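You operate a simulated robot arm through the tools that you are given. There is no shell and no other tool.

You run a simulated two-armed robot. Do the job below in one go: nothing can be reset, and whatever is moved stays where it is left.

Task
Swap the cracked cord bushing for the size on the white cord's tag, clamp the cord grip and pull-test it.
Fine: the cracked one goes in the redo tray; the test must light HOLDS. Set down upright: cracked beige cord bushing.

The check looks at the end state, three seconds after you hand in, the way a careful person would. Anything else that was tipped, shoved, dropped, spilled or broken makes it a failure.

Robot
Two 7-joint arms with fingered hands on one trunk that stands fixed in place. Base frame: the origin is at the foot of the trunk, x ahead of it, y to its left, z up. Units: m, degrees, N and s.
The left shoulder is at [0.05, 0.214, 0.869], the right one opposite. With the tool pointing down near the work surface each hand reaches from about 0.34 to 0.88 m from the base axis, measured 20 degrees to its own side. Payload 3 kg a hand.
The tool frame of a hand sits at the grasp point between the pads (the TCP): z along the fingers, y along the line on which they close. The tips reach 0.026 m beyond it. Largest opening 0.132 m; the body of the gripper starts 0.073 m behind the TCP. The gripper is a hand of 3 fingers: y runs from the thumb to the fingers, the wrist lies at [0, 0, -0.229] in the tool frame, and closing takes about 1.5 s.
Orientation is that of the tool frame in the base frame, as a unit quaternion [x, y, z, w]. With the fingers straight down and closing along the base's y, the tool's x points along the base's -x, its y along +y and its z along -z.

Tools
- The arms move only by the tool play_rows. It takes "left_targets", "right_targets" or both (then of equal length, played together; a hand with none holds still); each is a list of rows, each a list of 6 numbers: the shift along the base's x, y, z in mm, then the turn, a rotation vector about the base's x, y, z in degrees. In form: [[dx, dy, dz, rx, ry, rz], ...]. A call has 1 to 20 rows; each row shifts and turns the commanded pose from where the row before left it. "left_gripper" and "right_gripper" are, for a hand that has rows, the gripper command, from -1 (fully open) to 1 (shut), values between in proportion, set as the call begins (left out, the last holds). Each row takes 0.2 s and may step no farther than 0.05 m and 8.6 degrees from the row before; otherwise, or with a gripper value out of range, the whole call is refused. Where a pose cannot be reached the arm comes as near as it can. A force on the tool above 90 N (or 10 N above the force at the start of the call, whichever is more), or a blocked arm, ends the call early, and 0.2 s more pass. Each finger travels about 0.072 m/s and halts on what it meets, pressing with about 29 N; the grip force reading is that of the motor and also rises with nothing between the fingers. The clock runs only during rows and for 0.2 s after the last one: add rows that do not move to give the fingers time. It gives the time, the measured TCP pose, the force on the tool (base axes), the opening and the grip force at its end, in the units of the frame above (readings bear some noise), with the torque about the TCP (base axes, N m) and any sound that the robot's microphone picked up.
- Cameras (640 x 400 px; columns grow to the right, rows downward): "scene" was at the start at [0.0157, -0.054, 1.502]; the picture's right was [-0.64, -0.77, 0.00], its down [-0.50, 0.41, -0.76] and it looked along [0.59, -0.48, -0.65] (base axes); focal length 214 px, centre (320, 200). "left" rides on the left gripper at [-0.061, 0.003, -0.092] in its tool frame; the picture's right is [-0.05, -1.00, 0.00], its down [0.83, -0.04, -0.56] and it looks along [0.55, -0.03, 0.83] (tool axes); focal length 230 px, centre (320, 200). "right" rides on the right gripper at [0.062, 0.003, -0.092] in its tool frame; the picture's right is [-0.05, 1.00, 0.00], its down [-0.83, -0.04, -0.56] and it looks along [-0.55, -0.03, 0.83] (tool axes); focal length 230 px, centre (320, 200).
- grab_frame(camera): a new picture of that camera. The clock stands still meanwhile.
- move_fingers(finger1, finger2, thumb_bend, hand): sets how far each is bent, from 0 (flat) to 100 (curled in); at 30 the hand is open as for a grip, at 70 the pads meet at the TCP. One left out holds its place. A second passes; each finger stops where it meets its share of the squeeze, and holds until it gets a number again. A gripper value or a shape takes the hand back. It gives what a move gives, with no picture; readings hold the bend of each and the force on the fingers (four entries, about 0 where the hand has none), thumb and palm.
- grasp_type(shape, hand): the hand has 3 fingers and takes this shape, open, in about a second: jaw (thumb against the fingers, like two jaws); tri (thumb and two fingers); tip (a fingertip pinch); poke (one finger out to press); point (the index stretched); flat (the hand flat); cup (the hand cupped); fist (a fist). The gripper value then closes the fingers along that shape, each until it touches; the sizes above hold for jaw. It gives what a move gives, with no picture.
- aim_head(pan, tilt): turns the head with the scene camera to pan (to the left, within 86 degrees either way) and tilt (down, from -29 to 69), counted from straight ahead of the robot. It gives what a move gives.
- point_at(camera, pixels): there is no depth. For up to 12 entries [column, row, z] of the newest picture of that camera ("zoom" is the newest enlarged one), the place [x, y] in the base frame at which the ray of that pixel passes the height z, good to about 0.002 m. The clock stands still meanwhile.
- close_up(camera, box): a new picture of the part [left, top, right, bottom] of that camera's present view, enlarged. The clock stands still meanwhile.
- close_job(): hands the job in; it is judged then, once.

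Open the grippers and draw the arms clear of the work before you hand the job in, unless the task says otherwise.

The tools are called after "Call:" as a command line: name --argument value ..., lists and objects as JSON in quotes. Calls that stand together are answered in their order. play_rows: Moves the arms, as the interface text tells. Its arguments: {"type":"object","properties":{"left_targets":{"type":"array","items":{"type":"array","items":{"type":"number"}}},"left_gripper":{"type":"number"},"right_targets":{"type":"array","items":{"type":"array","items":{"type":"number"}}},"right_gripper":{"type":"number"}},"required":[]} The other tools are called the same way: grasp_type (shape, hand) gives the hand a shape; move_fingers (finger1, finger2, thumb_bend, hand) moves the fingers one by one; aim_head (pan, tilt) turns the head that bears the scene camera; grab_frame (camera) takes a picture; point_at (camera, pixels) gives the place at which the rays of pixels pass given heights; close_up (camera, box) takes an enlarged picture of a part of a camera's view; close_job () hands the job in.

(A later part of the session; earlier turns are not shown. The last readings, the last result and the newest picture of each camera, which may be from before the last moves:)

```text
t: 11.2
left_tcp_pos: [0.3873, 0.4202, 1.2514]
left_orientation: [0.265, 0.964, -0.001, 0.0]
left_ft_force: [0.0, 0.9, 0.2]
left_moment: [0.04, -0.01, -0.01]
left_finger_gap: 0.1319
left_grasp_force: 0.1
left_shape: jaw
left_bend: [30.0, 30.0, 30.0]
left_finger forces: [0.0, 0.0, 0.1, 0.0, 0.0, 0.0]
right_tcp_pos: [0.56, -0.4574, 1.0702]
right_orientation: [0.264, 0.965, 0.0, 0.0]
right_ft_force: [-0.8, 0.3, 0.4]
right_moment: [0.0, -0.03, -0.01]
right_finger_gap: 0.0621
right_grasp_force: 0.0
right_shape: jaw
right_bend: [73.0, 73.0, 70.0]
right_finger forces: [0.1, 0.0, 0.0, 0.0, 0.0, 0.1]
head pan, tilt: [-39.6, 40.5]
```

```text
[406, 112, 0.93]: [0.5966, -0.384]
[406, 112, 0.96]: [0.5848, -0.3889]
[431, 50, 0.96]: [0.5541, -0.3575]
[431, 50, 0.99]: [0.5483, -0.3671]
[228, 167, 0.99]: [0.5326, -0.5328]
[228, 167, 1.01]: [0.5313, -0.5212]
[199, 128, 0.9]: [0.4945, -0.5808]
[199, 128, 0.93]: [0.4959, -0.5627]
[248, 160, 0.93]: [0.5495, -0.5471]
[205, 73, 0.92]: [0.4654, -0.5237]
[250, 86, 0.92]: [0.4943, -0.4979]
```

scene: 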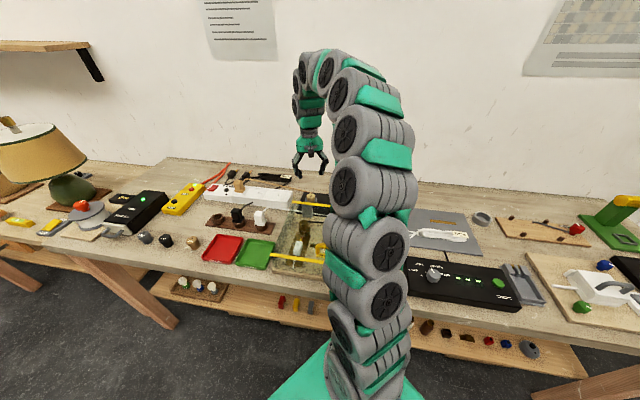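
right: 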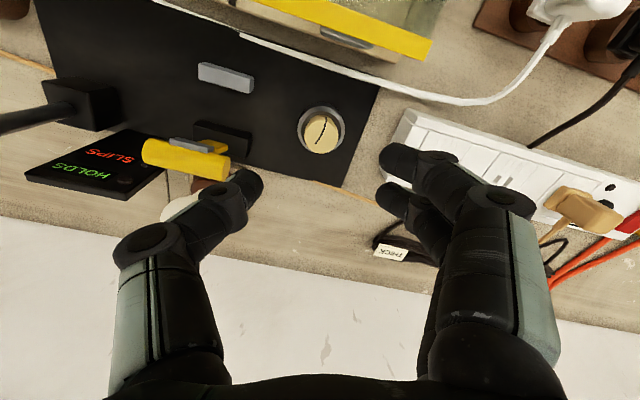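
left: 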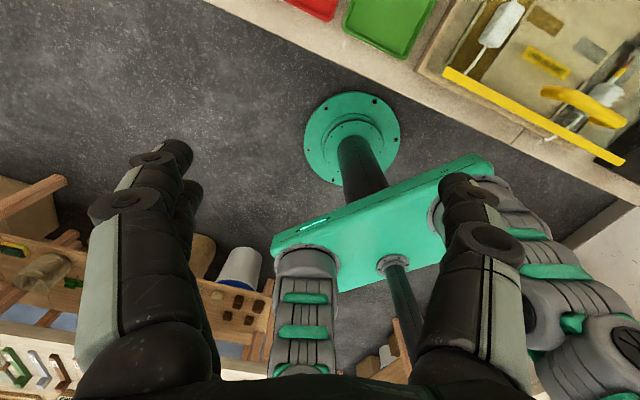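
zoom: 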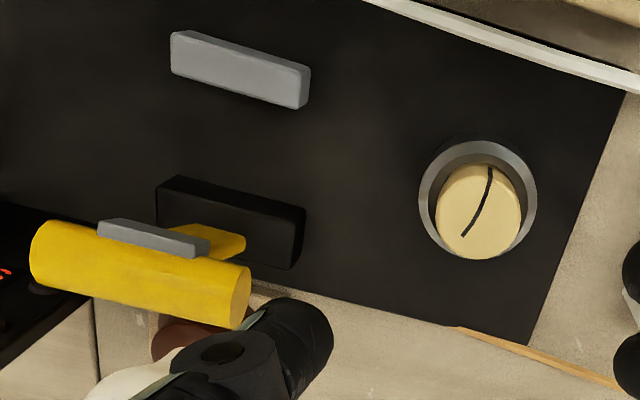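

From nearly overhead the seat is at about [0.567,-0.462], with the head top near z=0.938 and the ring near 0.92. The thumb knuckle would pass close to the yellow bar's end ([0.53,-0.525]), so I'll yaw the hand −30° to keep it clear, centre it and go down to z≈1.01.

Call:
play_rows --right_targets '[[2, -1, 0, 0, 0, -7.5], [2, -1, 0, 0, 0, -7.5], [2, -2, 0, 0, 0, -7.5], [1, -1, 0, 0, 0, -7.5], [0, 0, -20, 0, 0, 0], [0, 0, -20, 0, 0, 0], [0, 0, -20, 0, 0, 0], [0, 0, 0, 0, 0, 0]]' --right_gripper 0.2

Call:
grab_frame --camera "right"

Call:
close_up --camera "scene" --box '[264, 140, 392, 220]'

```text
t: 13.0
left_tcp_pos: [0.3867, 0.421, 1.2533]
left_orientation: [0.264, 0.964, 0.0, 0.0]
left_ft_force: [0.5, -0.3, 0.6]
left_moment: [-0.01, 0.0, -0.02]
left_finger_gap: 0.1317
left_grasp_force: 0.1
left_shape: jaw
left_bend: [30.0, 30.0, 30.0]
left_finger forces: [0.0, 0.1, 0.0, 0.0, 0.0, 0.0]
right_tcp_pos: [0.5644, -0.4649, 1.0108]
right_orientation: [0.505, 0.863, 0.0, 0.0]
right_ft_force: [0.1, -1.0, 0.1]
right_moment: [0.0, -0.01, -0.05]
right_finger_gap: 0.0531
right_grasp_force: 0.0
right_shape: jaw
right_bend: [73.0, 73.0, 70.0]
right_finger forces: [0.1, 0.0, 0.1, 0.1, 0.1, 0.0]
head pan, tilt: [-39.6, 40.5]
```

```text
taken
```

right: 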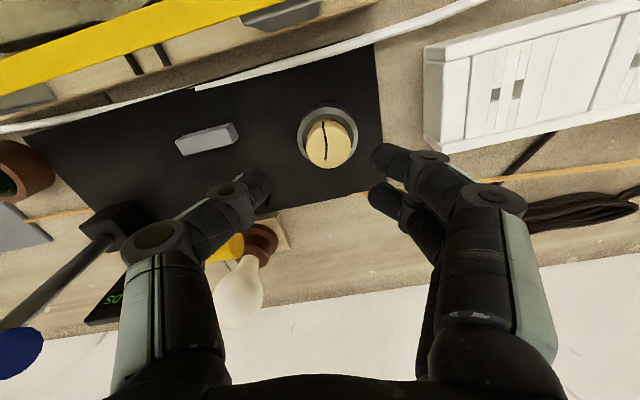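

```text
5.00 times, centred on (328, 180) of scene
```

zoom: 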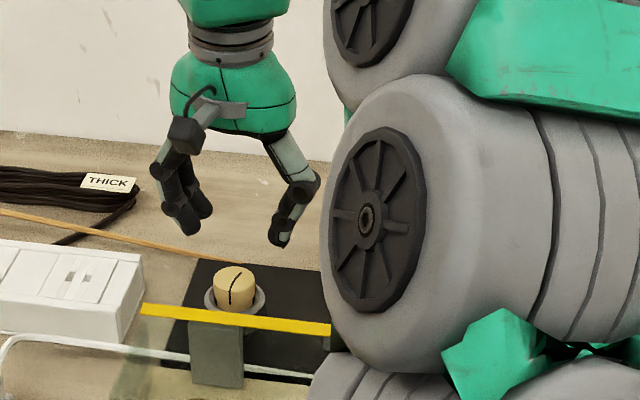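

The hand is now yawed and above the seat; the bushing is at (328,143) in the right frame and the bar lies well past the thumb. I'll zoom to refine the centre.

Call:
close_up --camera "right" --box '[280, 95, 376, 185]'

Call:
point_at --camera "right" --pixels '[[328.5, 144, 0.93], [328.5, 144, 0.938], [328.5, 144, 0.946], [327.5, 135, 0.91], [327.5, 135, 0.92], [327.5, 135, 0.93]]'

```text
4.44 times, centred on (328, 140) of right
```

zoom: 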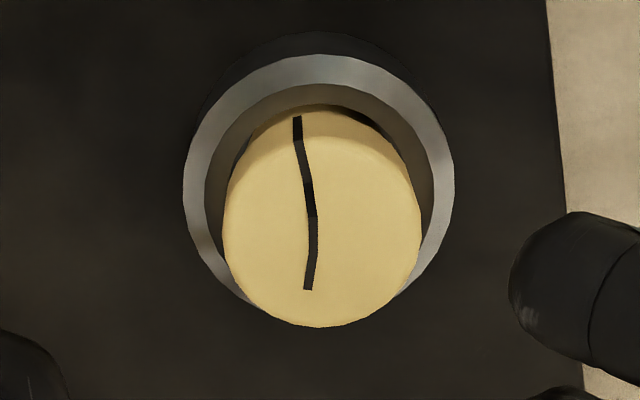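

```text
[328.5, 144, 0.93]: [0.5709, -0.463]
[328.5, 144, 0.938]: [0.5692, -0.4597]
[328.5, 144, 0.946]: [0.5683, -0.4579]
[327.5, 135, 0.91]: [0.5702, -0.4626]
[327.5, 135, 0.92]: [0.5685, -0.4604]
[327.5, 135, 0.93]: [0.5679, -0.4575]
```

The refined centre is about [0.570,-0.4615], so I need about +5.5/+3.5 mm. I'll shift and lower to z≈0.975, still just above the bushing head, and check again.

Call:
play_rows --right_targets '[[5, 3, 0, 0, 0, 0], [0, 0, -18, 0, 0, 0], [0, 0, -18, 0, 0, 0], [0, 0, 0, 0, 0, 0]]'

Call:
grab_frame --camera "right"

Call:
close_up --camera "scene" --box '[280, 170, 344, 210]'

```text
t: 14.0
left_tcp_pos: [0.3872, 0.4203, 1.2529]
left_orientation: [0.265, 0.964, -0.001, 0.0]
left_ft_force: [0.3, -0.2, -0.8]
left_moment: [0.01, -0.02, 0.01]
left_finger_gap: 0.1318
left_grasp_force: 0.0
left_shape: jaw
left_bend: [30.0, 30.0, 30.0]
left_finger forces: [0.0, 0.0, 0.0, 0.0, 0.1, 0.1]
right_tcp_pos: [0.5707, -0.4617, 0.975]
right_orientation: [0.505, 0.863, -0.001, 0.0]
right_ft_force: [-0.8, -0.8, 0.1]
right_moment: [-0.02, -0.01, -0.03]
right_finger_gap: 0.0532
right_grasp_force: 0.1
right_shape: jaw
right_bend: [73.0, 73.0, 70.0]
right_finger forces: [0.0, 0.1, 0.0, 0.0, 0.1, 0.1]
head pan, tilt: [-39.6, 40.5]
```

```text
taken
```

right: 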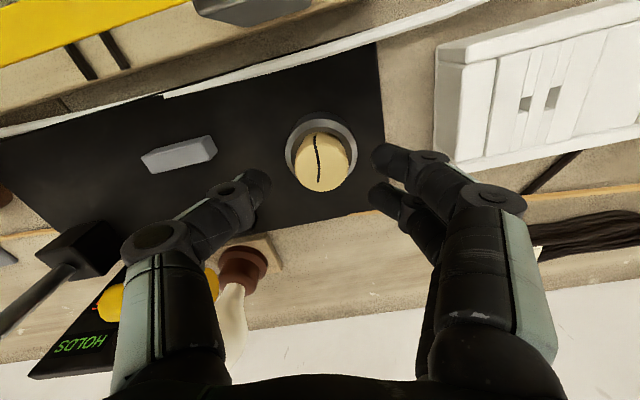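

```text
10.00 times, centred on (312, 190) of scene
```

zoom: 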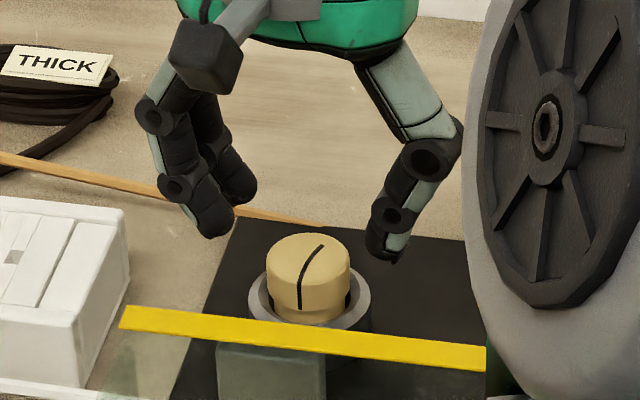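

The head sits at (321,163), which matches a bushing right under the TCP with its top at about 0.937. I'll lower 22 mm so the tips flank the head and then look before closing.

Call:
play_rows --right_targets '[[0, 0, -11, 0, 0, 0], [0, 0, -11, 0, 0, 0], [0, 0, 0, 0, 0, 0]]'

Call:
grab_frame --camera "right"

Call:
close_up --camera "scene" --box '[280, 170, 344, 210]'

```text
t: 14.8
left_tcp_pos: [0.387, 0.4208, 1.2518]
left_orientation: [0.265, 0.964, -0.001, 0.0]
left_ft_force: [0.1, -0.6, 0.0]
left_moment: [-0.03, 0.0, 0.0]
left_finger_gap: 0.1316
left_grasp_force: 0.2
left_shape: jaw
left_bend: [30.0, 30.0, 30.0]
left_finger forces: [0.0, 0.0, 0.1, 0.0, 0.0, 0.0]
right_tcp_pos: [0.5692, -0.4616, 0.9546]
right_orientation: [0.505, 0.863, -0.001, -0.002]
right_ft_force: [0.1, -0.4, -0.5]
right_moment: [0.01, 0.01, -0.04]
right_finger_gap: 0.053
right_grasp_force: 0.0
right_shape: jaw
right_bend: [73.0, 73.0, 70.0]
right_finger forces: [0.0, 0.0, 0.0, 0.1, 0.0, 0.0]
head pan, tilt: [-39.6, 40.5]
```

```text
taken
```

right: 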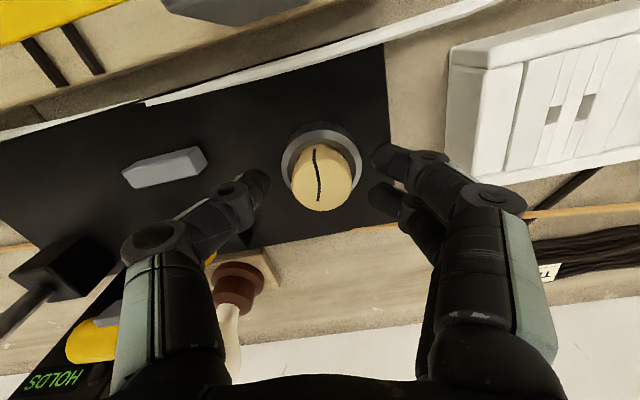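

```text
10.00 times, centred on (312, 190) of scene
```

zoom: 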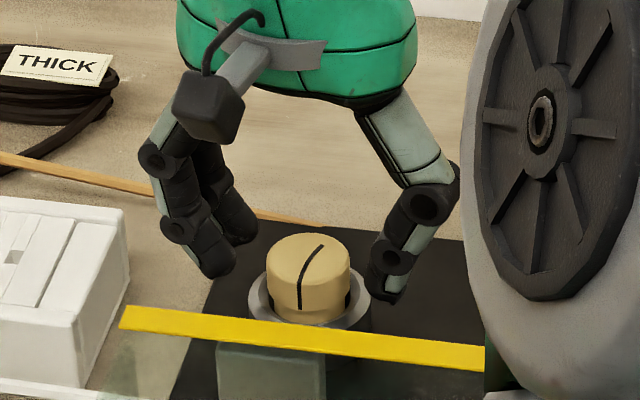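

The tips flank the head just above the ring. I'll close gently to a commanded gap of about 28 mm and read the grip.

Call:
play_rows --right_targets '[[0, 0, 0, 0, 0, 0], [0, 0, 0, 0, 0, 0], [0, 0, 0, 0, 0, 0], [0, 0, 0, 0, 0, 0], [0, 0, 0, 0, 0, 0], [0, 0, 0, 0, 0, 0]]' --right_gripper 0.6

Call:
grab_frame --camera "right"

Call:
close_up --camera "scene" --box '[280, 170, 344, 210]'

```text
t: 16.2
left_tcp_pos: [0.3865, 0.4205, 1.2519]
left_orientation: [0.264, 0.965, 0.0, 0.0]
left_ft_force: [0.2, -0.5, -0.5]
left_moment: [0.02, 0.02, 0.0]
left_finger_gap: 0.1321
left_grasp_force: 0.1
left_shape: jaw
left_bend: [30.0, 30.0, 30.0]
left_finger forces: [0.0, 0.0, 0.0, 0.1, 0.1, 0.0]
right_tcp_pos: [0.5701, -0.4609, 0.9543]
right_orientation: [0.505, 0.863, 0.0, 0.0]
right_ft_force: [0.7, 0.8, 7.6]
right_moment: [-0.03, 0.04, 0.04]
right_finger_gap: 0.0238
right_grasp_force: 28.7
right_shape: jaw
right_bend: [72.0, 73.0, 70.0]
right_finger forces: [10.0, 13.8, 0.1, 0.0, 23.5, 0.0]
head pan, tilt: [-39.6, 40.5]
```

```text
taken
```

right: 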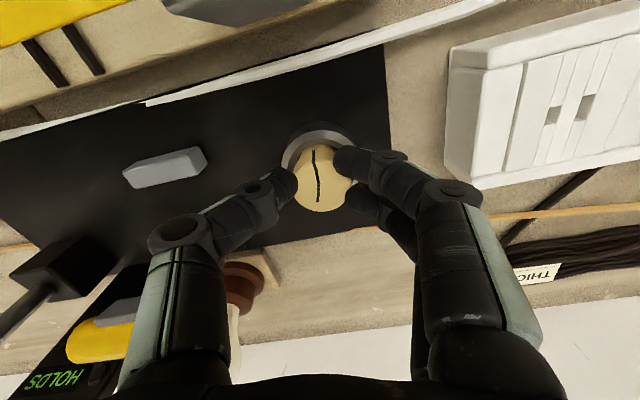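

```text
10.00 times, centred on (312, 190) of scene
```

zoom: 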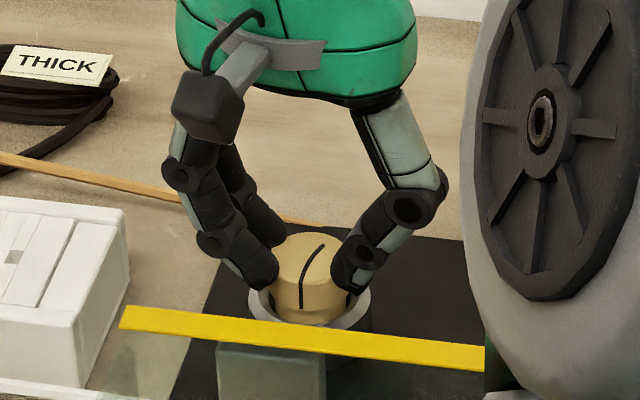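

The head is held: grip force 28.7 N shared by both fingers and the thumb, with a gap reading of 23.8 mm. I'll lift slowly by 15 mm and check that the bushing comes with it.

Call:
play_rows --right_targets '[[0, 0, 5, 0, 0, 0], [0, 0, 5, 0, 0, 0], [0, 0, 5, 0, 0, 0], [0, 0, 0, 0, 0, 0]]'

Call:
grab_frame --camera "right"

Call:
close_up --camera "scene" --box '[280, 170, 344, 210]'

```text
t: 17.2
left_tcp_pos: [0.3875, 0.4202, 1.2523]
left_orientation: [0.265, 0.964, 0.001, 0.0]
left_ft_force: [0.8, 0.1, 0.1]
left_moment: [-0.02, 0.04, 0.0]
left_finger_gap: 0.132
left_grasp_force: 0.1
left_shape: jaw
left_bend: [30.0, 30.0, 30.0]
left_finger forces: [0.0, 0.1, 0.0, 0.0, 0.0, 0.1]
right_tcp_pos: [0.5691, -0.4608, 0.9673]
right_orientation: [0.506, 0.863, 0.001, 0.001]
right_ft_force: [-0.7, 0.7, -0.3]
right_moment: [0.0, -0.01, -0.02]
right_finger_gap: 0.0205
right_grasp_force: 29.5
right_shape: jaw
right_bend: [73.0, 74.0, 70.0]
right_finger forces: [11.8, 12.6, 0.0, 0.1, 31.7, 0.0]
head pan, tilt: [-39.6, 40.5]
```

```text
taken
```

right: 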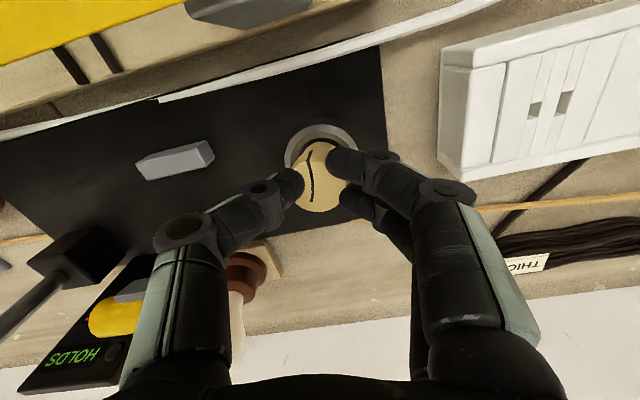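

```text
10.00 times, centred on (312, 190) of scene
```

zoom: 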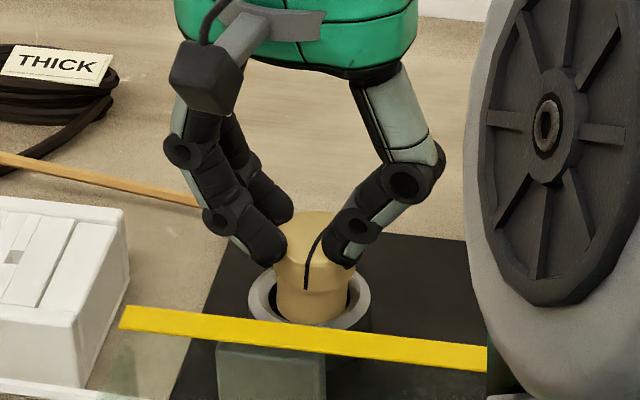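

The bushing is rising with the hand and the tool force is back to zero, so it is free of the seat. I'll lift further by 40 mm and check the hold again.

Call:
play_rows --right_targets '[[0, 0, 10, 0, 0, 0], [0, 0, 15, 0, 0, 0], [0, 0, 15, 0, 0, 0], [0, 0, 0, 0, 0, 0]]'

Call:
grab_frame --camera "right"

Call:
close_up --camera "scene" --box '[280, 160, 344, 200]'

Call:
close_up --camera "right" --box '[272, 130, 368, 220]'

```text
t: 18.2
left_tcp_pos: [0.3867, 0.419, 1.2514]
left_orientation: [0.265, 0.964, -0.001, 0.0]
left_ft_force: [-0.5, 1.1, -0.4]
left_moment: [0.0, 0.0, 0.01]
left_finger_gap: 0.132
left_grasp_force: 0.0
left_shape: jaw
left_bend: [30.0, 30.0, 30.0]
left_finger forces: [0.0, 0.0, 0.0, 0.0, 0.0, 0.0]
right_tcp_pos: [0.5698, -0.4621, 1.0086]
right_orientation: [0.506, 0.863, 0.0, 0.0]
right_ft_force: [-0.2, -0.2, -1.0]
right_moment: [0.02, -0.01, -0.01]
right_finger_gap: 0.0205
right_grasp_force: 29.0
right_shape: jaw
right_bend: [73.0, 74.0, 70.0]
right_finger forces: [11.1, 13.0, 0.1, 0.1, 27.9, 0.0]
head pan, tilt: [-39.6, 40.5]
```

```text
taken
```

right: 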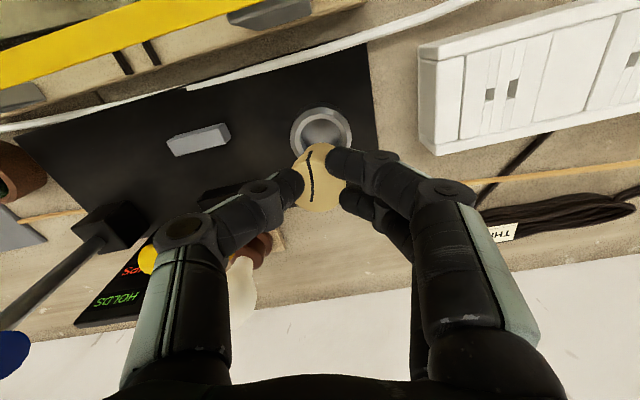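

```text
10.00 times, centred on (312, 180) of scene
```

zoom: 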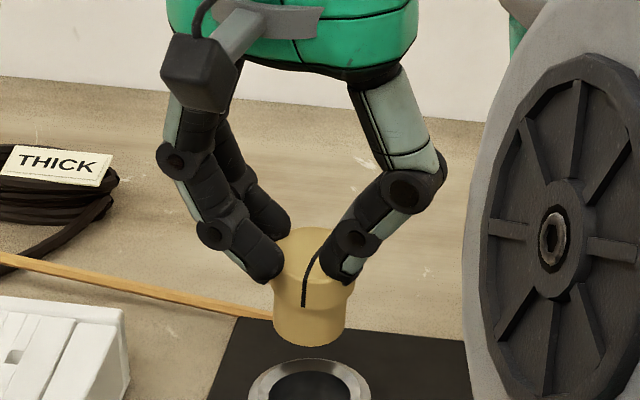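

```text
4.44 times, centred on (320, 175) of right
```

zoom: 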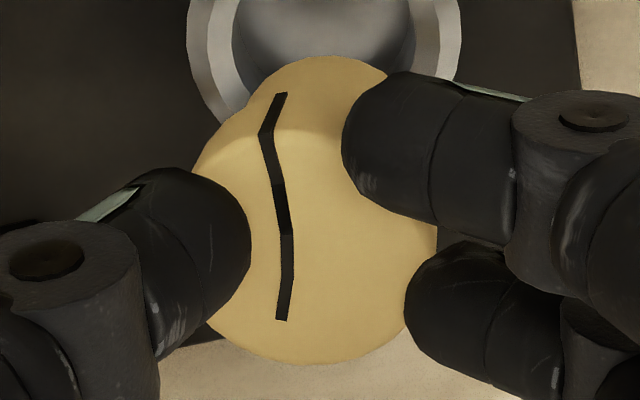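

The bushing hangs upright and steady (gap 20.5 mm, 29 N) and the empty cup shows at (321,132). I'll raise it to z≈1.09 and carry it over the red tray near [0.571,-0.079].

Call:
play_rows --right_targets '[[0, 0, 27, 0, 0, 0], [0, 0, 27, 0, 0, 0], [0, 0, 27, 0, 0, 0], [0, 32, 0, 0, 0, 0], [0, 32, 0, 0, 0, 0], [0, 32, 0, 0, 0, 0], [0, 32, 0, 0, 0, 0], [0, 32, 0, 0, 0, 0], [0, 32, 0, 0, 0, 0], [0, 32, 0, 0, 0, 0], [0, 32, 0, 0, 0, 0], [0, 32, 0, 0, 0, 0], [0, 32, 0, 0, 0, 0], [0, 32, 0, 0, 0, 0], [0, 31, 0, 0, 0, 0], [0, 0, 0, 0, 0, 0]]'

Call:
grab_frame --camera "right"

Call:
grab_frame --camera "scene"

```text
t: 21.6
left_tcp_pos: [0.3876, 0.4206, 1.2523]
left_orientation: [0.264, 0.964, 0.001, 0.0]
left_ft_force: [-0.5, 0.2, 0.5]
left_moment: [0.02, 0.02, -0.01]
left_finger_gap: 0.132
left_grasp_force: 0.1
left_shape: jaw
left_bend: [30.0, 30.0, 30.0]
left_finger forces: [0.0, 0.0, 0.0, 0.1, 0.0, 0.1]
right_tcp_pos: [0.567, -0.0784, 1.0917]
right_orientation: [0.505, 0.863, 0.0, 0.0]
right_ft_force: [-0.4, -0.5, -0.8]
right_moment: [0.0, 0.02, 0.01]
right_finger_gap: 0.0201
right_grasp_force: 28.7
right_shape: jaw
right_bend: [73.0, 74.0, 70.0]
right_finger forces: [11.2, 12.5, 0.0, 0.0, 23.7, 0.1]
head pan, tilt: [-39.6, 40.5]
```

```text
taken
```

right: 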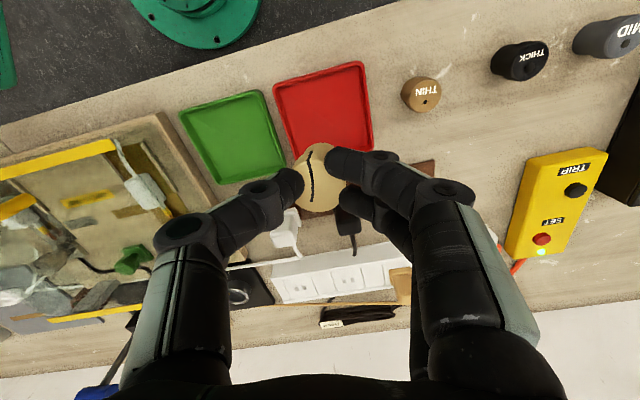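

```text
taken
```

scene: 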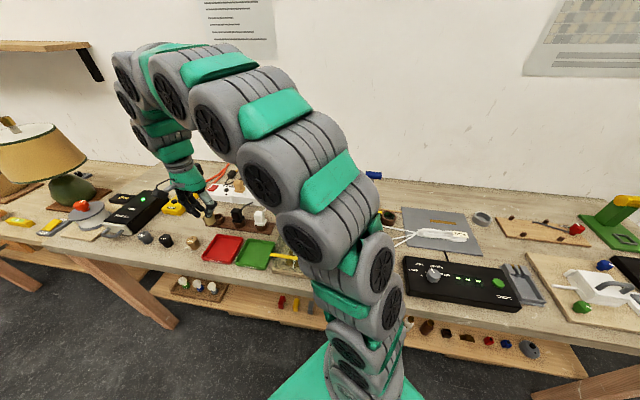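

The red tray spans about (273,84)–(362,62)–(373,150)–(293,160) in the right frame. I'll find its corners in base coordinates.

Call:
point_at --camera "right" --pixels '[[274, 85, 0.915], [361, 63, 0.915], [372, 150, 0.905], [293, 160, 0.905], [318, 112, 0.905], [300, 215, 0.95], [348, 200, 0.96]]'

Call:
close_up --camera "scene" --box '[160, 190, 288, 270]'

Call:
close_up --camera "right" --box '[256, 50, 400, 140]'

```text
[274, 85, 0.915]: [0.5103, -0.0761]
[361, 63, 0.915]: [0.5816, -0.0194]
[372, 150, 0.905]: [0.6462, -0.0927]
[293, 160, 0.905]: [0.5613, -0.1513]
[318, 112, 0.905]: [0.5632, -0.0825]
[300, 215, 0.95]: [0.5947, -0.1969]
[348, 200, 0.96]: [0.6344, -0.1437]
```

```text
5.00 times, centred on (224, 230) of scene
```

zoom: 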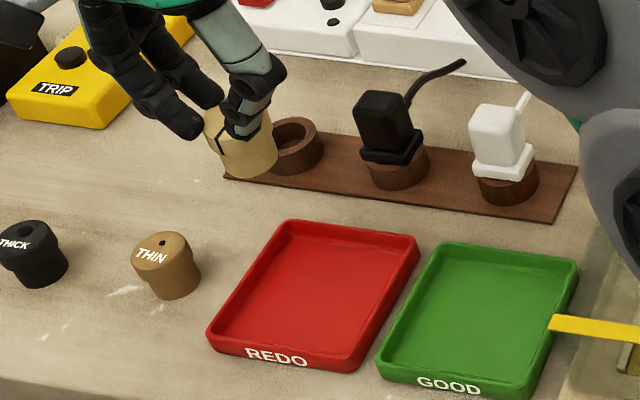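

```text
4.44 times, centred on (328, 95) of right
```

zoom: 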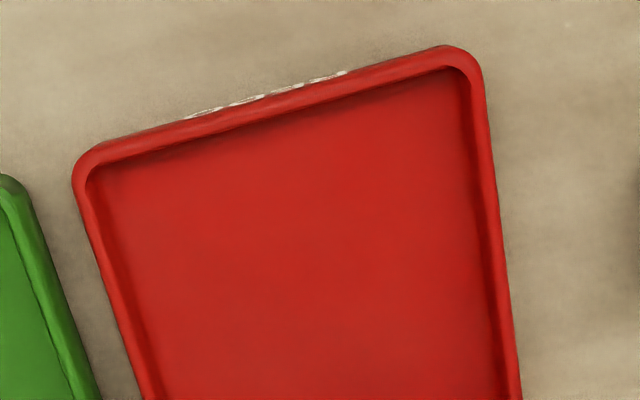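

The tray centre works out at about [0.575,-0.085], so I'll shift by (+7,−6) mm and go down to z≈0.975, then look before the final touch-down.

Call:
play_rows --right_targets '[[7, -6, 0, 0, 0, 0], [0, 0, -24, 0, 0, 0], [0, 0, -24, 0, 0, 0], [0, 0, -24, 0, 0, 0], [0, 0, -24, 0, 0, 0], [0, 0, -18, 0, 0, 0], [0, 0, 0, 0, 0, 0]]'

Call:
grab_frame --camera "right"

Call:
close_up --camera "scene" --box '[176, 205, 272, 265]'

```text
t: 23.2
left_tcp_pos: [0.3871, 0.4208, 1.2526]
left_orientation: [0.265, 0.964, -0.001, 0.0]
left_ft_force: [-0.6, 0.1, 0.0]
left_moment: [-0.02, -0.04, -0.01]
left_finger_gap: 0.1317
left_grasp_force: 0.0
left_shape: jaw
left_bend: [30.0, 30.0, 30.0]
left_finger forces: [0.0, 0.0, 0.1, 0.0, 0.1, 0.1]
right_tcp_pos: [0.575, -0.0833, 0.9758]
right_orientation: [0.505, 0.863, 0.0, 0.0]
right_ft_force: [-0.7, -0.3, -1.1]
right_moment: [-0.01, 0.01, 0.01]
right_finger_gap: 0.0202
right_grasp_force: 28.7
right_shape: jaw
right_bend: [73.0, 74.0, 70.0]
right_finger forces: [10.9, 11.5, 0.0, 0.0, 22.5, 0.0]
head pan, tilt: [-39.6, 40.5]
```

```text
taken
```

right: 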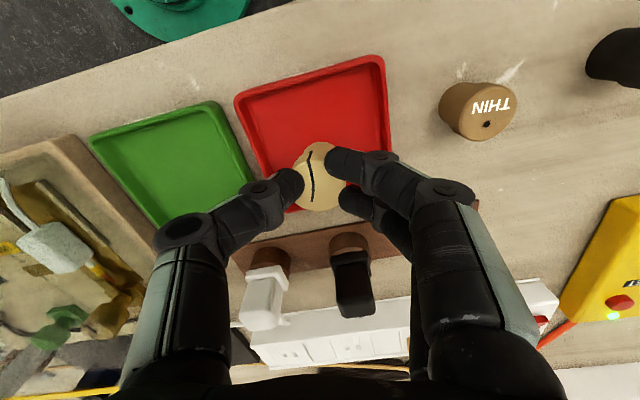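

```text
6.67 times, centred on (224, 235) of scene
```

zoom: 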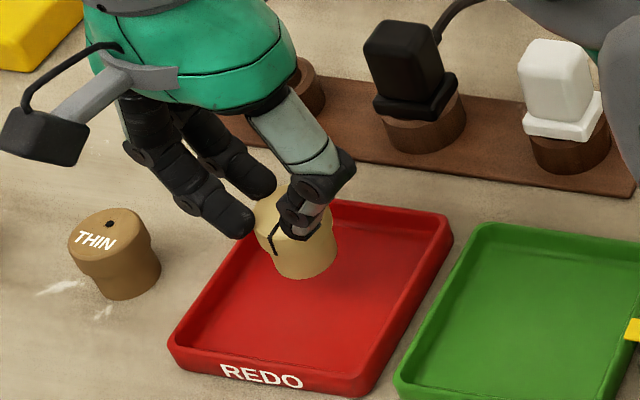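

The bushing hangs over the tray's middle, about 20 mm up. I'll lower in small steps so the force limit stops me at touch-down.

Call:
play_rows --right_targets '[[0, 0, -4, 0, 0, 0], [0, 0, -4, 0, 0, 0], [0, 0, -4, 0, 0, 0], [0, 0, -2, 0, 0, 0], [0, 0, -2, 0, 0, 0], [0, 0, 0, 0, 0, 0]]'

Call:
close_up --camera "scene" --box '[176, 205, 272, 265]'

```text
t: 24.6
left_tcp_pos: [0.3871, 0.4207, 1.2519]
left_orientation: [0.265, 0.964, 0.0, 0.0]
left_ft_force: [0.0, 0.2, 0.9]
left_moment: [-0.01, -0.03, 0.02]
left_finger_gap: 0.1319
left_grasp_force: 0.1
left_shape: jaw
left_bend: [30.0, 30.0, 30.0]
left_finger forces: [0.0, 0.0, 0.0, 0.0, 0.1, 0.0]
right_tcp_pos: [0.5755, -0.0835, 0.9592]
right_orientation: [0.506, 0.863, 0.0, 0.0]
right_ft_force: [0.1, -0.3, -1.0]
right_moment: [-0.02, -0.02, 0.05]
right_finger_gap: 0.0203
right_grasp_force: 29.2
right_shape: jaw
right_bend: [73.0, 74.0, 70.0]
right_finger forces: [10.8, 11.3, 0.1, 0.1, 22.4, 0.0]
head pan, tilt: [-39.6, 40.5]
```

```text
6.67 times, centred on (224, 235) of scene
```

zoom: 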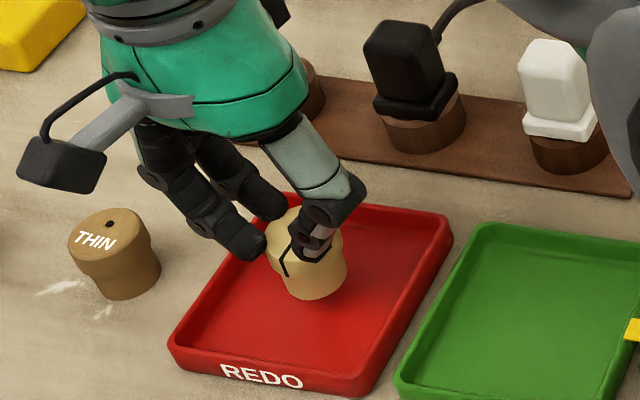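

There is no contact force yet at z=0.959 and a shadow gap is still visible. I'll keep lowering in 1.5 mm steps.

Call:
play_rows --right_targets '[[0, 0, -1.5, 0, 0, 0], [0, 0, -1.5, 0, 0, 0], [0, 0, -1.5, 0, 0, 0], [0, 0, -1.5, 0, 0, 0], [0, 0, 0, 0, 0, 0]]'

Call:
close_up --camera "scene" --box '[200, 220, 248, 250]'

```text
t: 25.8
left_tcp_pos: [0.3871, 0.4209, 1.2519]
left_orientation: [0.265, 0.964, -0.001, 0.0]
left_ft_force: [-0.5, -1.0, 0.9]
left_moment: [0.01, 0.0, 0.0]
left_finger_gap: 0.1319
left_grasp_force: 0.0
left_shape: jaw
left_bend: [30.0, 30.0, 30.0]
left_finger forces: [0.1, 0.0, 0.0, 0.0, 0.0, 0.0]
right_tcp_pos: [0.5761, -0.0843, 0.9528]
right_orientation: [0.505, 0.863, 0.0, 0.0]
right_ft_force: [-0.6, 0.1, -0.8]
right_moment: [0.02, 0.01, -0.02]
right_finger_gap: 0.0201
right_grasp_force: 28.9
right_shape: jaw
right_bend: [73.0, 74.0, 70.0]
right_finger forces: [10.9, 11.2, 0.1, 0.0, 22.3, 0.0]
head pan, tilt: [-39.6, 40.5]
```

```text
13.33 times, centred on (224, 235) of scene
```

zoom: 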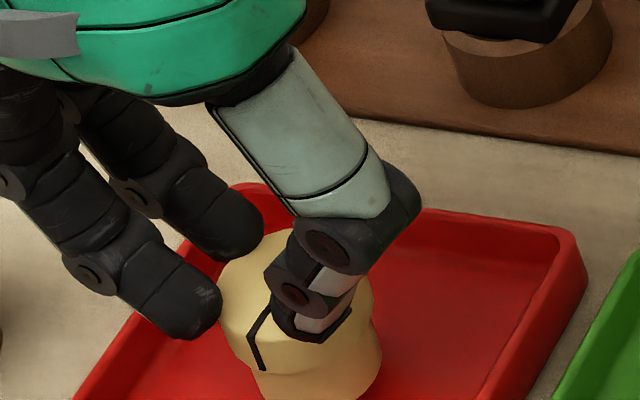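

Still no contact at z=0.953. I'll go on lowering in 1.5 mm steps and watch the force.

Call:
play_rows --right_targets '[[0, 0, -1.5, 0, 0, 0], [0, 0, -1.5, 0, 0, 0], [0, 0, -1.5, 0, 0, 0], [0, 0, 0, 0, 0, 0]]'

Call:
close_up --camera "scene" --box '[200, 225, 256, 260]'

```text
t: 26.8
left_tcp_pos: [0.3872, 0.4205, 1.2525]
left_orientation: [0.264, 0.964, 0.001, 0.0]
left_ft_force: [-0.6, -0.1, 1.1]
left_moment: [-0.02, 0.02, -0.03]
left_finger_gap: 0.132
left_grasp_force: 0.1
left_shape: jaw
left_bend: [30.0, 30.0, 30.0]
left_finger forces: [0.0, 0.1, 0.0, 0.0, 0.0, 0.0]
right_tcp_pos: [0.576, -0.0829, 0.9475]
right_orientation: [0.506, 0.863, 0.001, 0.0]
right_ft_force: [-0.6, -0.2, 0.7]
right_moment: [0.03, 0.02, 0.03]
right_finger_gap: 0.0204
right_grasp_force: 29.1
right_shape: jaw
right_bend: [73.0, 74.0, 70.0]
right_finger forces: [10.9, 11.1, 0.0, 0.0, 22.2, 0.0]
head pan, tilt: [-39.6, 40.5]
```

```text
11.43 times, centred on (228, 242) of scene
```

zoom: 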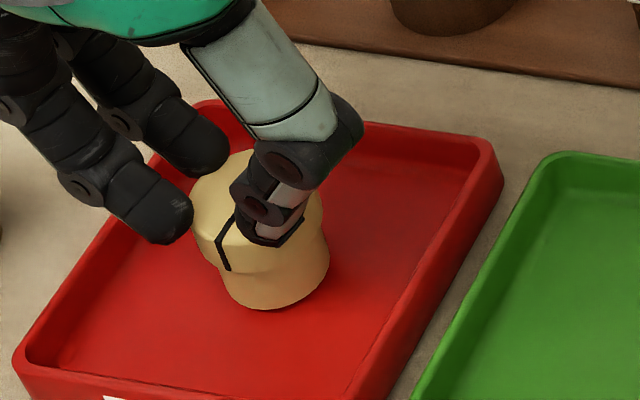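

The bushing's shadow closes in at its base, with about zero force. I'll continue in 1 mm steps.

Call:
play_rows --right_targets '[[0, 0, -1, 0, 0, 0], [0, 0, -1, 0, 0, 0], [0, 0, -1, 0, 0, 0], [0, 0, 0, 0, 0, 0]]'

Call:
close_up --camera "scene" --box '[200, 225, 256, 260]'

```text
t: 27.8
left_tcp_pos: [0.3866, 0.4202, 1.2523]
left_orientation: [0.265, 0.964, 0.0, 0.0]
left_ft_force: [0.0, 0.0, -0.7]
left_moment: [0.0, -0.02, 0.01]
left_finger_gap: 0.1317
left_grasp_force: 0.2
left_shape: jaw
left_bend: [30.0, 30.0, 30.0]
left_finger forces: [0.0, 0.0, 0.0, 0.0, 0.0, 0.1]
right_tcp_pos: [0.5757, -0.0831, 0.9449]
right_orientation: [0.505, 0.863, 0.0, 0.001]
right_ft_force: [0.0, -0.1, -0.3]
right_moment: [0.01, -0.03, -0.03]
right_finger_gap: 0.0201
right_grasp_force: 29.0
right_shape: jaw
right_bend: [73.0, 74.0, 70.0]
right_finger forces: [10.9, 11.0, 0.1, 0.0, 22.3, 0.0]
head pan, tilt: [-39.6, 40.5]
```

```text
11.43 times, centred on (228, 242) of scene
```

zoom: 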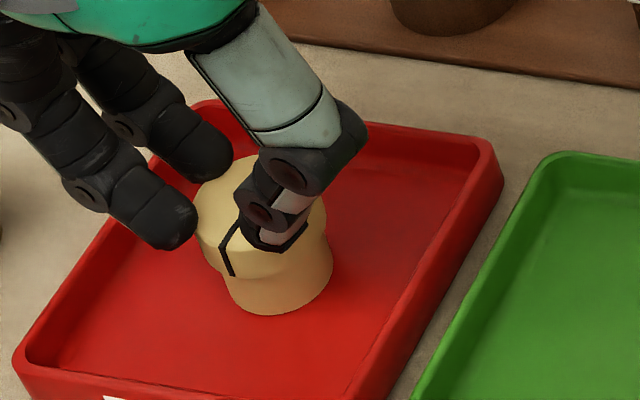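

Still free at z=0.945, so the bench is a bit lower than estimated. I'll continue with more 1 mm steps.

Call:
play_rows --right_targets '[[0, 0, -1, 0, 0, 0], [0, 0, -1, 0, 0, 0], [0, 0, -1, 0, 0, 0], [0, 0, -1, 0, 0, 0], [0, 0, 0, 0, 0, 0]]'

Call:
close_up --camera "scene" --box '[200, 225, 256, 260]'

```text
t: 29.0
left_tcp_pos: [0.3862, 0.4199, 1.2524]
left_orientation: [0.264, 0.965, 0.001, 0.0]
left_ft_force: [0.1, 0.0, 1.6]
left_moment: [0.01, -0.01, -0.01]
left_finger_gap: 0.1319
left_grasp_force: 0.1
left_shape: jaw
left_bend: [30.0, 30.0, 30.0]
left_finger forces: [0.0, 0.0, 0.0, 0.0, 0.0, 0.0]
right_tcp_pos: [0.5775, -0.0838, 0.9417]
right_orientation: [0.505, 0.863, 0.001, 0.002]
right_ft_force: [0.8, -3.4, 58.0]
right_moment: [-0.39, 0.35, 0.04]
right_finger_gap: 0.0241
right_grasp_force: 28.6
right_shape: jaw
right_bend: [73.0, 74.0, 70.0]
right_finger forces: [16.9, 17.9, 0.0, 0.1, 60.0, 0.1]
head pan, tilt: [-39.6, 40.5]
```

```text
11.43 times, centred on (228, 242) of scene
```

zoom: 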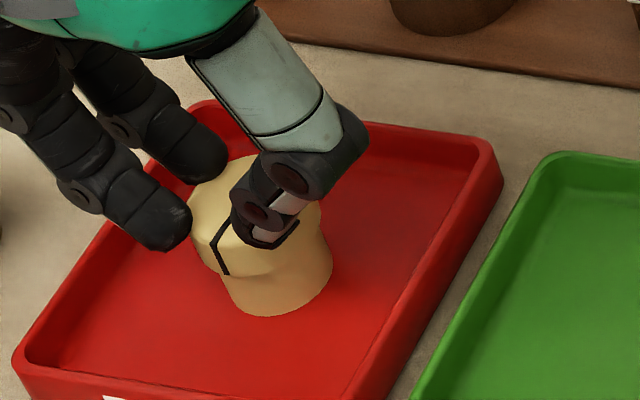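

Contact: 58 N upward at z≈0.942, so the bushing stands on the tray floor. I'll back off 2 mm to relieve the press and then check the force.

Call:
play_rows --right_targets '[[0, 0, 1, 0, 0, 0], [0, 0, 1, 0, 0, 0], [0, 0, 0, 0, 0, 0]]'

Call:
close_up --camera "scene" --box '[200, 225, 256, 260]'

```text
t: 29.8
left_tcp_pos: [0.3869, 0.4207, 1.252]
left_orientation: [0.264, 0.964, 0.0, 0.0]
left_ft_force: [0.2, 0.0, -1.1]
left_moment: [-0.01, -0.04, 0.0]
left_finger_gap: 0.132
left_grasp_force: 0.1
left_shape: jaw
left_bend: [30.0, 30.0, 30.0]
left_finger forces: [0.1, 0.0, 0.0, 0.1, 0.0, 0.0]
right_tcp_pos: [0.5755, -0.0837, 0.9426]
right_orientation: [0.505, 0.863, 0.0, 0.0]
right_ft_force: [5.0, -2.0, 33.0]
right_moment: [-0.16, -0.01, -0.01]
right_finger_gap: 0.0243
right_grasp_force: 29.0
right_shape: jaw
right_bend: [73.0, 74.0, 70.0]
right_finger forces: [14.4, 18.9, 0.0, 0.0, 47.9, 0.0]
head pan, tilt: [-39.6, 40.5]
```

```text
11.43 times, centred on (228, 242) of scene
```

zoom: 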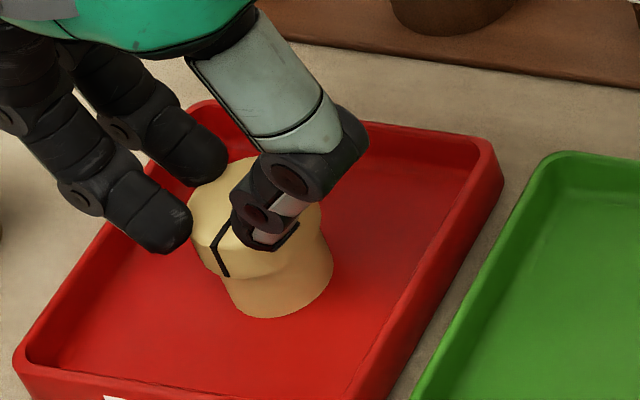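

The press has dropped to 33 N. I'll back off 1 mm more to near-zero load and then release by opening slowly to a gap of about 50 mm.

Call:
play_rows --right_targets '[[0, 0, 1, 0, 0, 0], [0, 0, 0.5, 0, 0, 0], [0, 0, 0, 0, 0, 0]]'

Call:
play_rows --right_targets '[[0, 0, 0, 0, 0, 0], [0, 0, 0, 0, 0, 0], [0, 0, 0, 0, 0, 0], [0, 0, 0, 0, 0, 0]]' --right_gripper 0.2

Call:
grab_frame --camera "right"

Call:
close_up --camera "scene" --box '[200, 225, 256, 260]'

```text
t: 30.6
left_tcp_pos: [0.3875, 0.4211, 1.2517]
left_orientation: [0.265, 0.964, 0.0, -0.001]
left_ft_force: [0.0, 1.1, 0.3]
left_moment: [0.01, 0.04, 0.03]
left_finger_gap: 0.1319
left_grasp_force: 0.1
left_shape: jaw
left_bend: [30.0, 30.0, 30.0]
left_finger forces: [0.1, 0.0, 0.1, 0.0, 0.1, 0.1]
right_tcp_pos: [0.5757, -0.0828, 0.9448]
right_orientation: [0.504, 0.864, 0.0, -0.001]
right_ft_force: [-0.1, 1.0, -0.2]
right_moment: [0.02, 0.02, 0.02]
right_finger_gap: 0.0204
right_grasp_force: 29.1
right_shape: jaw
right_bend: [73.0, 74.0, 70.0]
right_finger forces: [11.4, 14.6, 0.1, 0.0, 31.3, 0.1]
head pan, tilt: [-39.6, 40.5]
```

```text
t: 31.6
left_tcp_pos: [0.3861, 0.4206, 1.2522]
left_orientation: [0.265, 0.964, -0.001, -0.001]
left_ft_force: [0.5, -0.4, 0.3]
left_moment: [0.0, 0.0, 0.01]
left_finger_gap: 0.132
left_grasp_force: 0.1
left_shape: jaw
left_bend: [30.0, 30.0, 30.0]
left_finger forces: [0.0, 0.0, 0.1, 0.1, 0.1, 0.0]
right_tcp_pos: [0.5757, -0.0831, 0.9464]
right_orientation: [0.505, 0.863, -0.001, 0.0]
right_ft_force: [0.0, -1.3, -0.4]
right_moment: [0.01, -0.02, -0.02]
right_finger_gap: 0.0522
right_grasp_force: 0.0
right_shape: jaw
right_bend: [73.0, 73.0, 70.0]
right_finger forces: [0.0, 0.0, 0.0, 0.1, 0.0, 0.0]
head pan, tilt: [-39.6, 40.5]
```

```text
taken
```

right: 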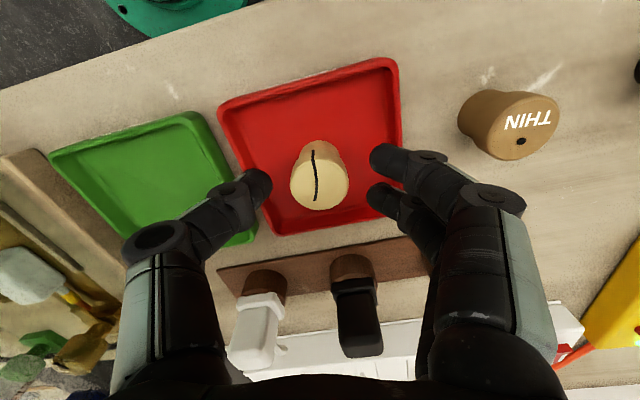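

```text
11.43 times, centred on (228, 242) of scene
```

zoom: 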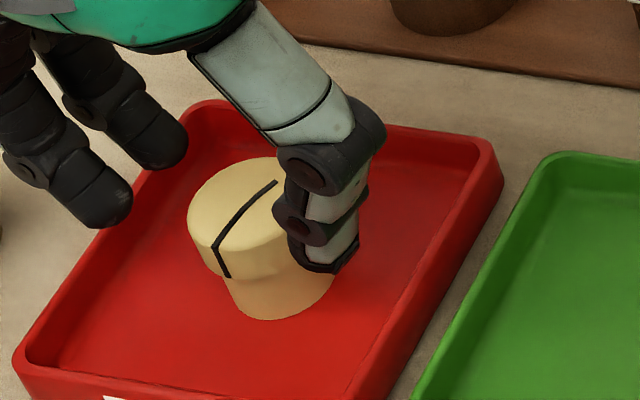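

The cracked bushing stands upright near the middle of the red tray, and the fingers are clear of it (gap 52 mm). I'll raise the hand straight up.

Call:
play_rows --right_targets '[[0, 0, 8, 0, 0, 0], [0, 0, 15, 0, 0, 0], [0, 0, 25, 0, 0, 0], [0, 0, 35, 0, 0, 0], [0, 0, 35, 0, 0, 0], [0, 0, 0, 0, 0, 0]]'

Call:
grab_frame --camera "right"

Call:
close_up --camera "right" --box '[380, 20, 636, 180]'

Call:
close_up --camera "scene" --box '[176, 205, 272, 265]'

```text
t: 33.0
left_tcp_pos: [0.3863, 0.4212, 1.2518]
left_orientation: [0.264, 0.965, 0.0, 0.0]
left_ft_force: [0.1, -0.5, 0.7]
left_moment: [0.03, 0.0, 0.0]
left_finger_gap: 0.1321
left_grasp_force: 0.0
left_shape: jaw
left_bend: [30.0, 30.0, 30.0]
left_finger forces: [0.1, 0.0, 0.0, 0.0, 0.1, 0.1]
right_tcp_pos: [0.5762, -0.0875, 1.0643]
right_orientation: [0.505, 0.863, -0.001, 0.0]
right_ft_force: [0.7, -0.4, -0.3]
right_moment: [0.0, -0.03, -0.02]
right_finger_gap: 0.0526
right_grasp_force: 0.0
right_shape: jaw
right_bend: [73.0, 73.0, 70.0]
right_finger forces: [0.1, 0.0, 0.0, 0.0, 0.0, 0.0]
head pan, tilt: [-39.6, 40.5]
```

```text
taken
```

right: 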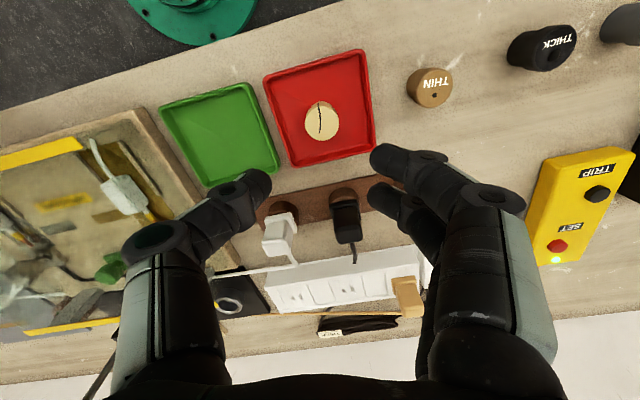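

```text
2.50 times, centred on (508, 100) of right
```

zoom: 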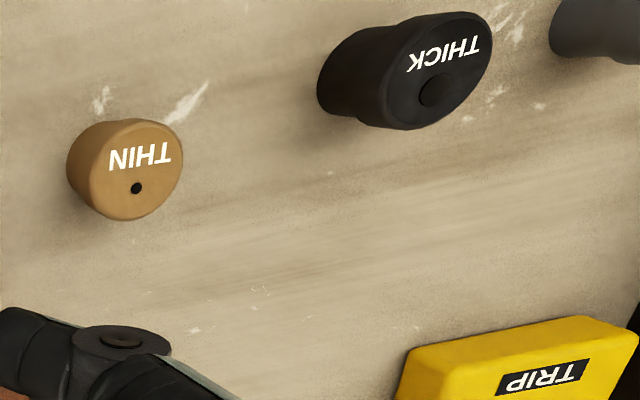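

```text
6.67 times, centred on (224, 235) of scene
```

zoom: 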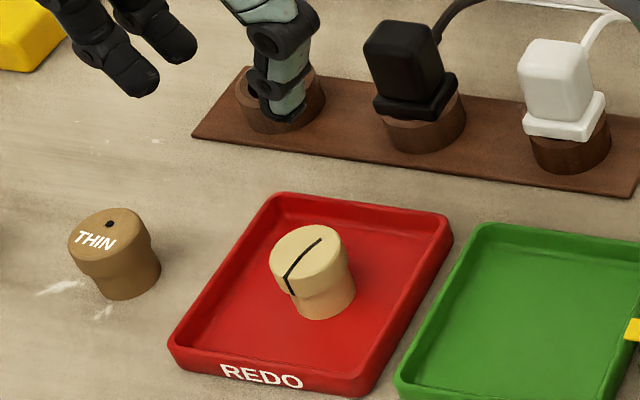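

The cracked bushing is upright in the REDO tray. THICK is at about [0.7285,0.056] with MID and THIN in a row beside it at ±45°, so I'll go over it while yawing +74° so the fingers close across that row.

Call:
play_rows --right_targets '[[15.2, 14.3, 0, 0, 0, 7.4], [15.2, 14.3, 0, 0, 0, 7.4], [15.2, 14.3, 0, 0, 0, 7.4], [15.2, 14.3, 0, 0, 0, 7.4], [15.2, 14.3, 0, 0, 0, 7.4], [15.2, 14.3, 0, 0, 0, 7.4], [15.2, 14.3, 0, 0, 0, 7.4], [15.2, 14.3, 0, 0, 0, 7.4], [15.2, 14.3, 0, 0, 0, 7.4], [15.2, 14.3, 0, 0, 0, 7.4], [0, 0, 0, 0, 0, 0]]'

Call:
grab_frame --camera "right"

Call:
grab_frame --camera "scene"

```text
t: 35.4
left_tcp_pos: [0.3867, 0.4203, 1.253]
left_orientation: [0.264, 0.964, -0.001, 0.0]
left_ft_force: [-0.4, -0.4, -0.2]
left_moment: [-0.04, 0.0, 0.02]
left_finger_gap: 0.1317
left_grasp_force: 0.0
left_shape: jaw
left_bend: [30.0, 30.0, 30.0]
left_finger forces: [0.0, 0.0, 0.1, 0.0, 0.0, 0.1]
right_tcp_pos: [0.7204, 0.0552, 1.0518]
right_orientation: [-0.117, 0.993, 0.0, 0.0]
right_ft_force: [0.7, -0.1, -0.1]
right_moment: [0.01, -0.02, 0.02]
right_finger_gap: 0.0524
right_grasp_force: 0.1
right_shape: jaw
right_bend: [73.0, 73.0, 70.0]
right_finger forces: [0.0, 0.0, 0.1, 0.0, 0.1, 0.0]
right hand out of reach, approached as far as the arm can: row 10
head pan, tilt: [-39.6, 40.5]
```

```text
taken
```

right: 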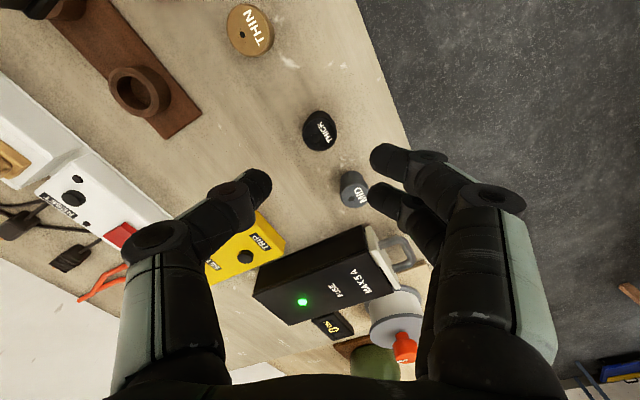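

```text
taken
```

scene: 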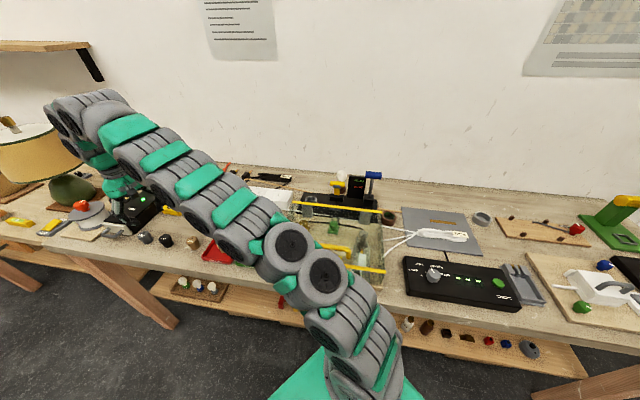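

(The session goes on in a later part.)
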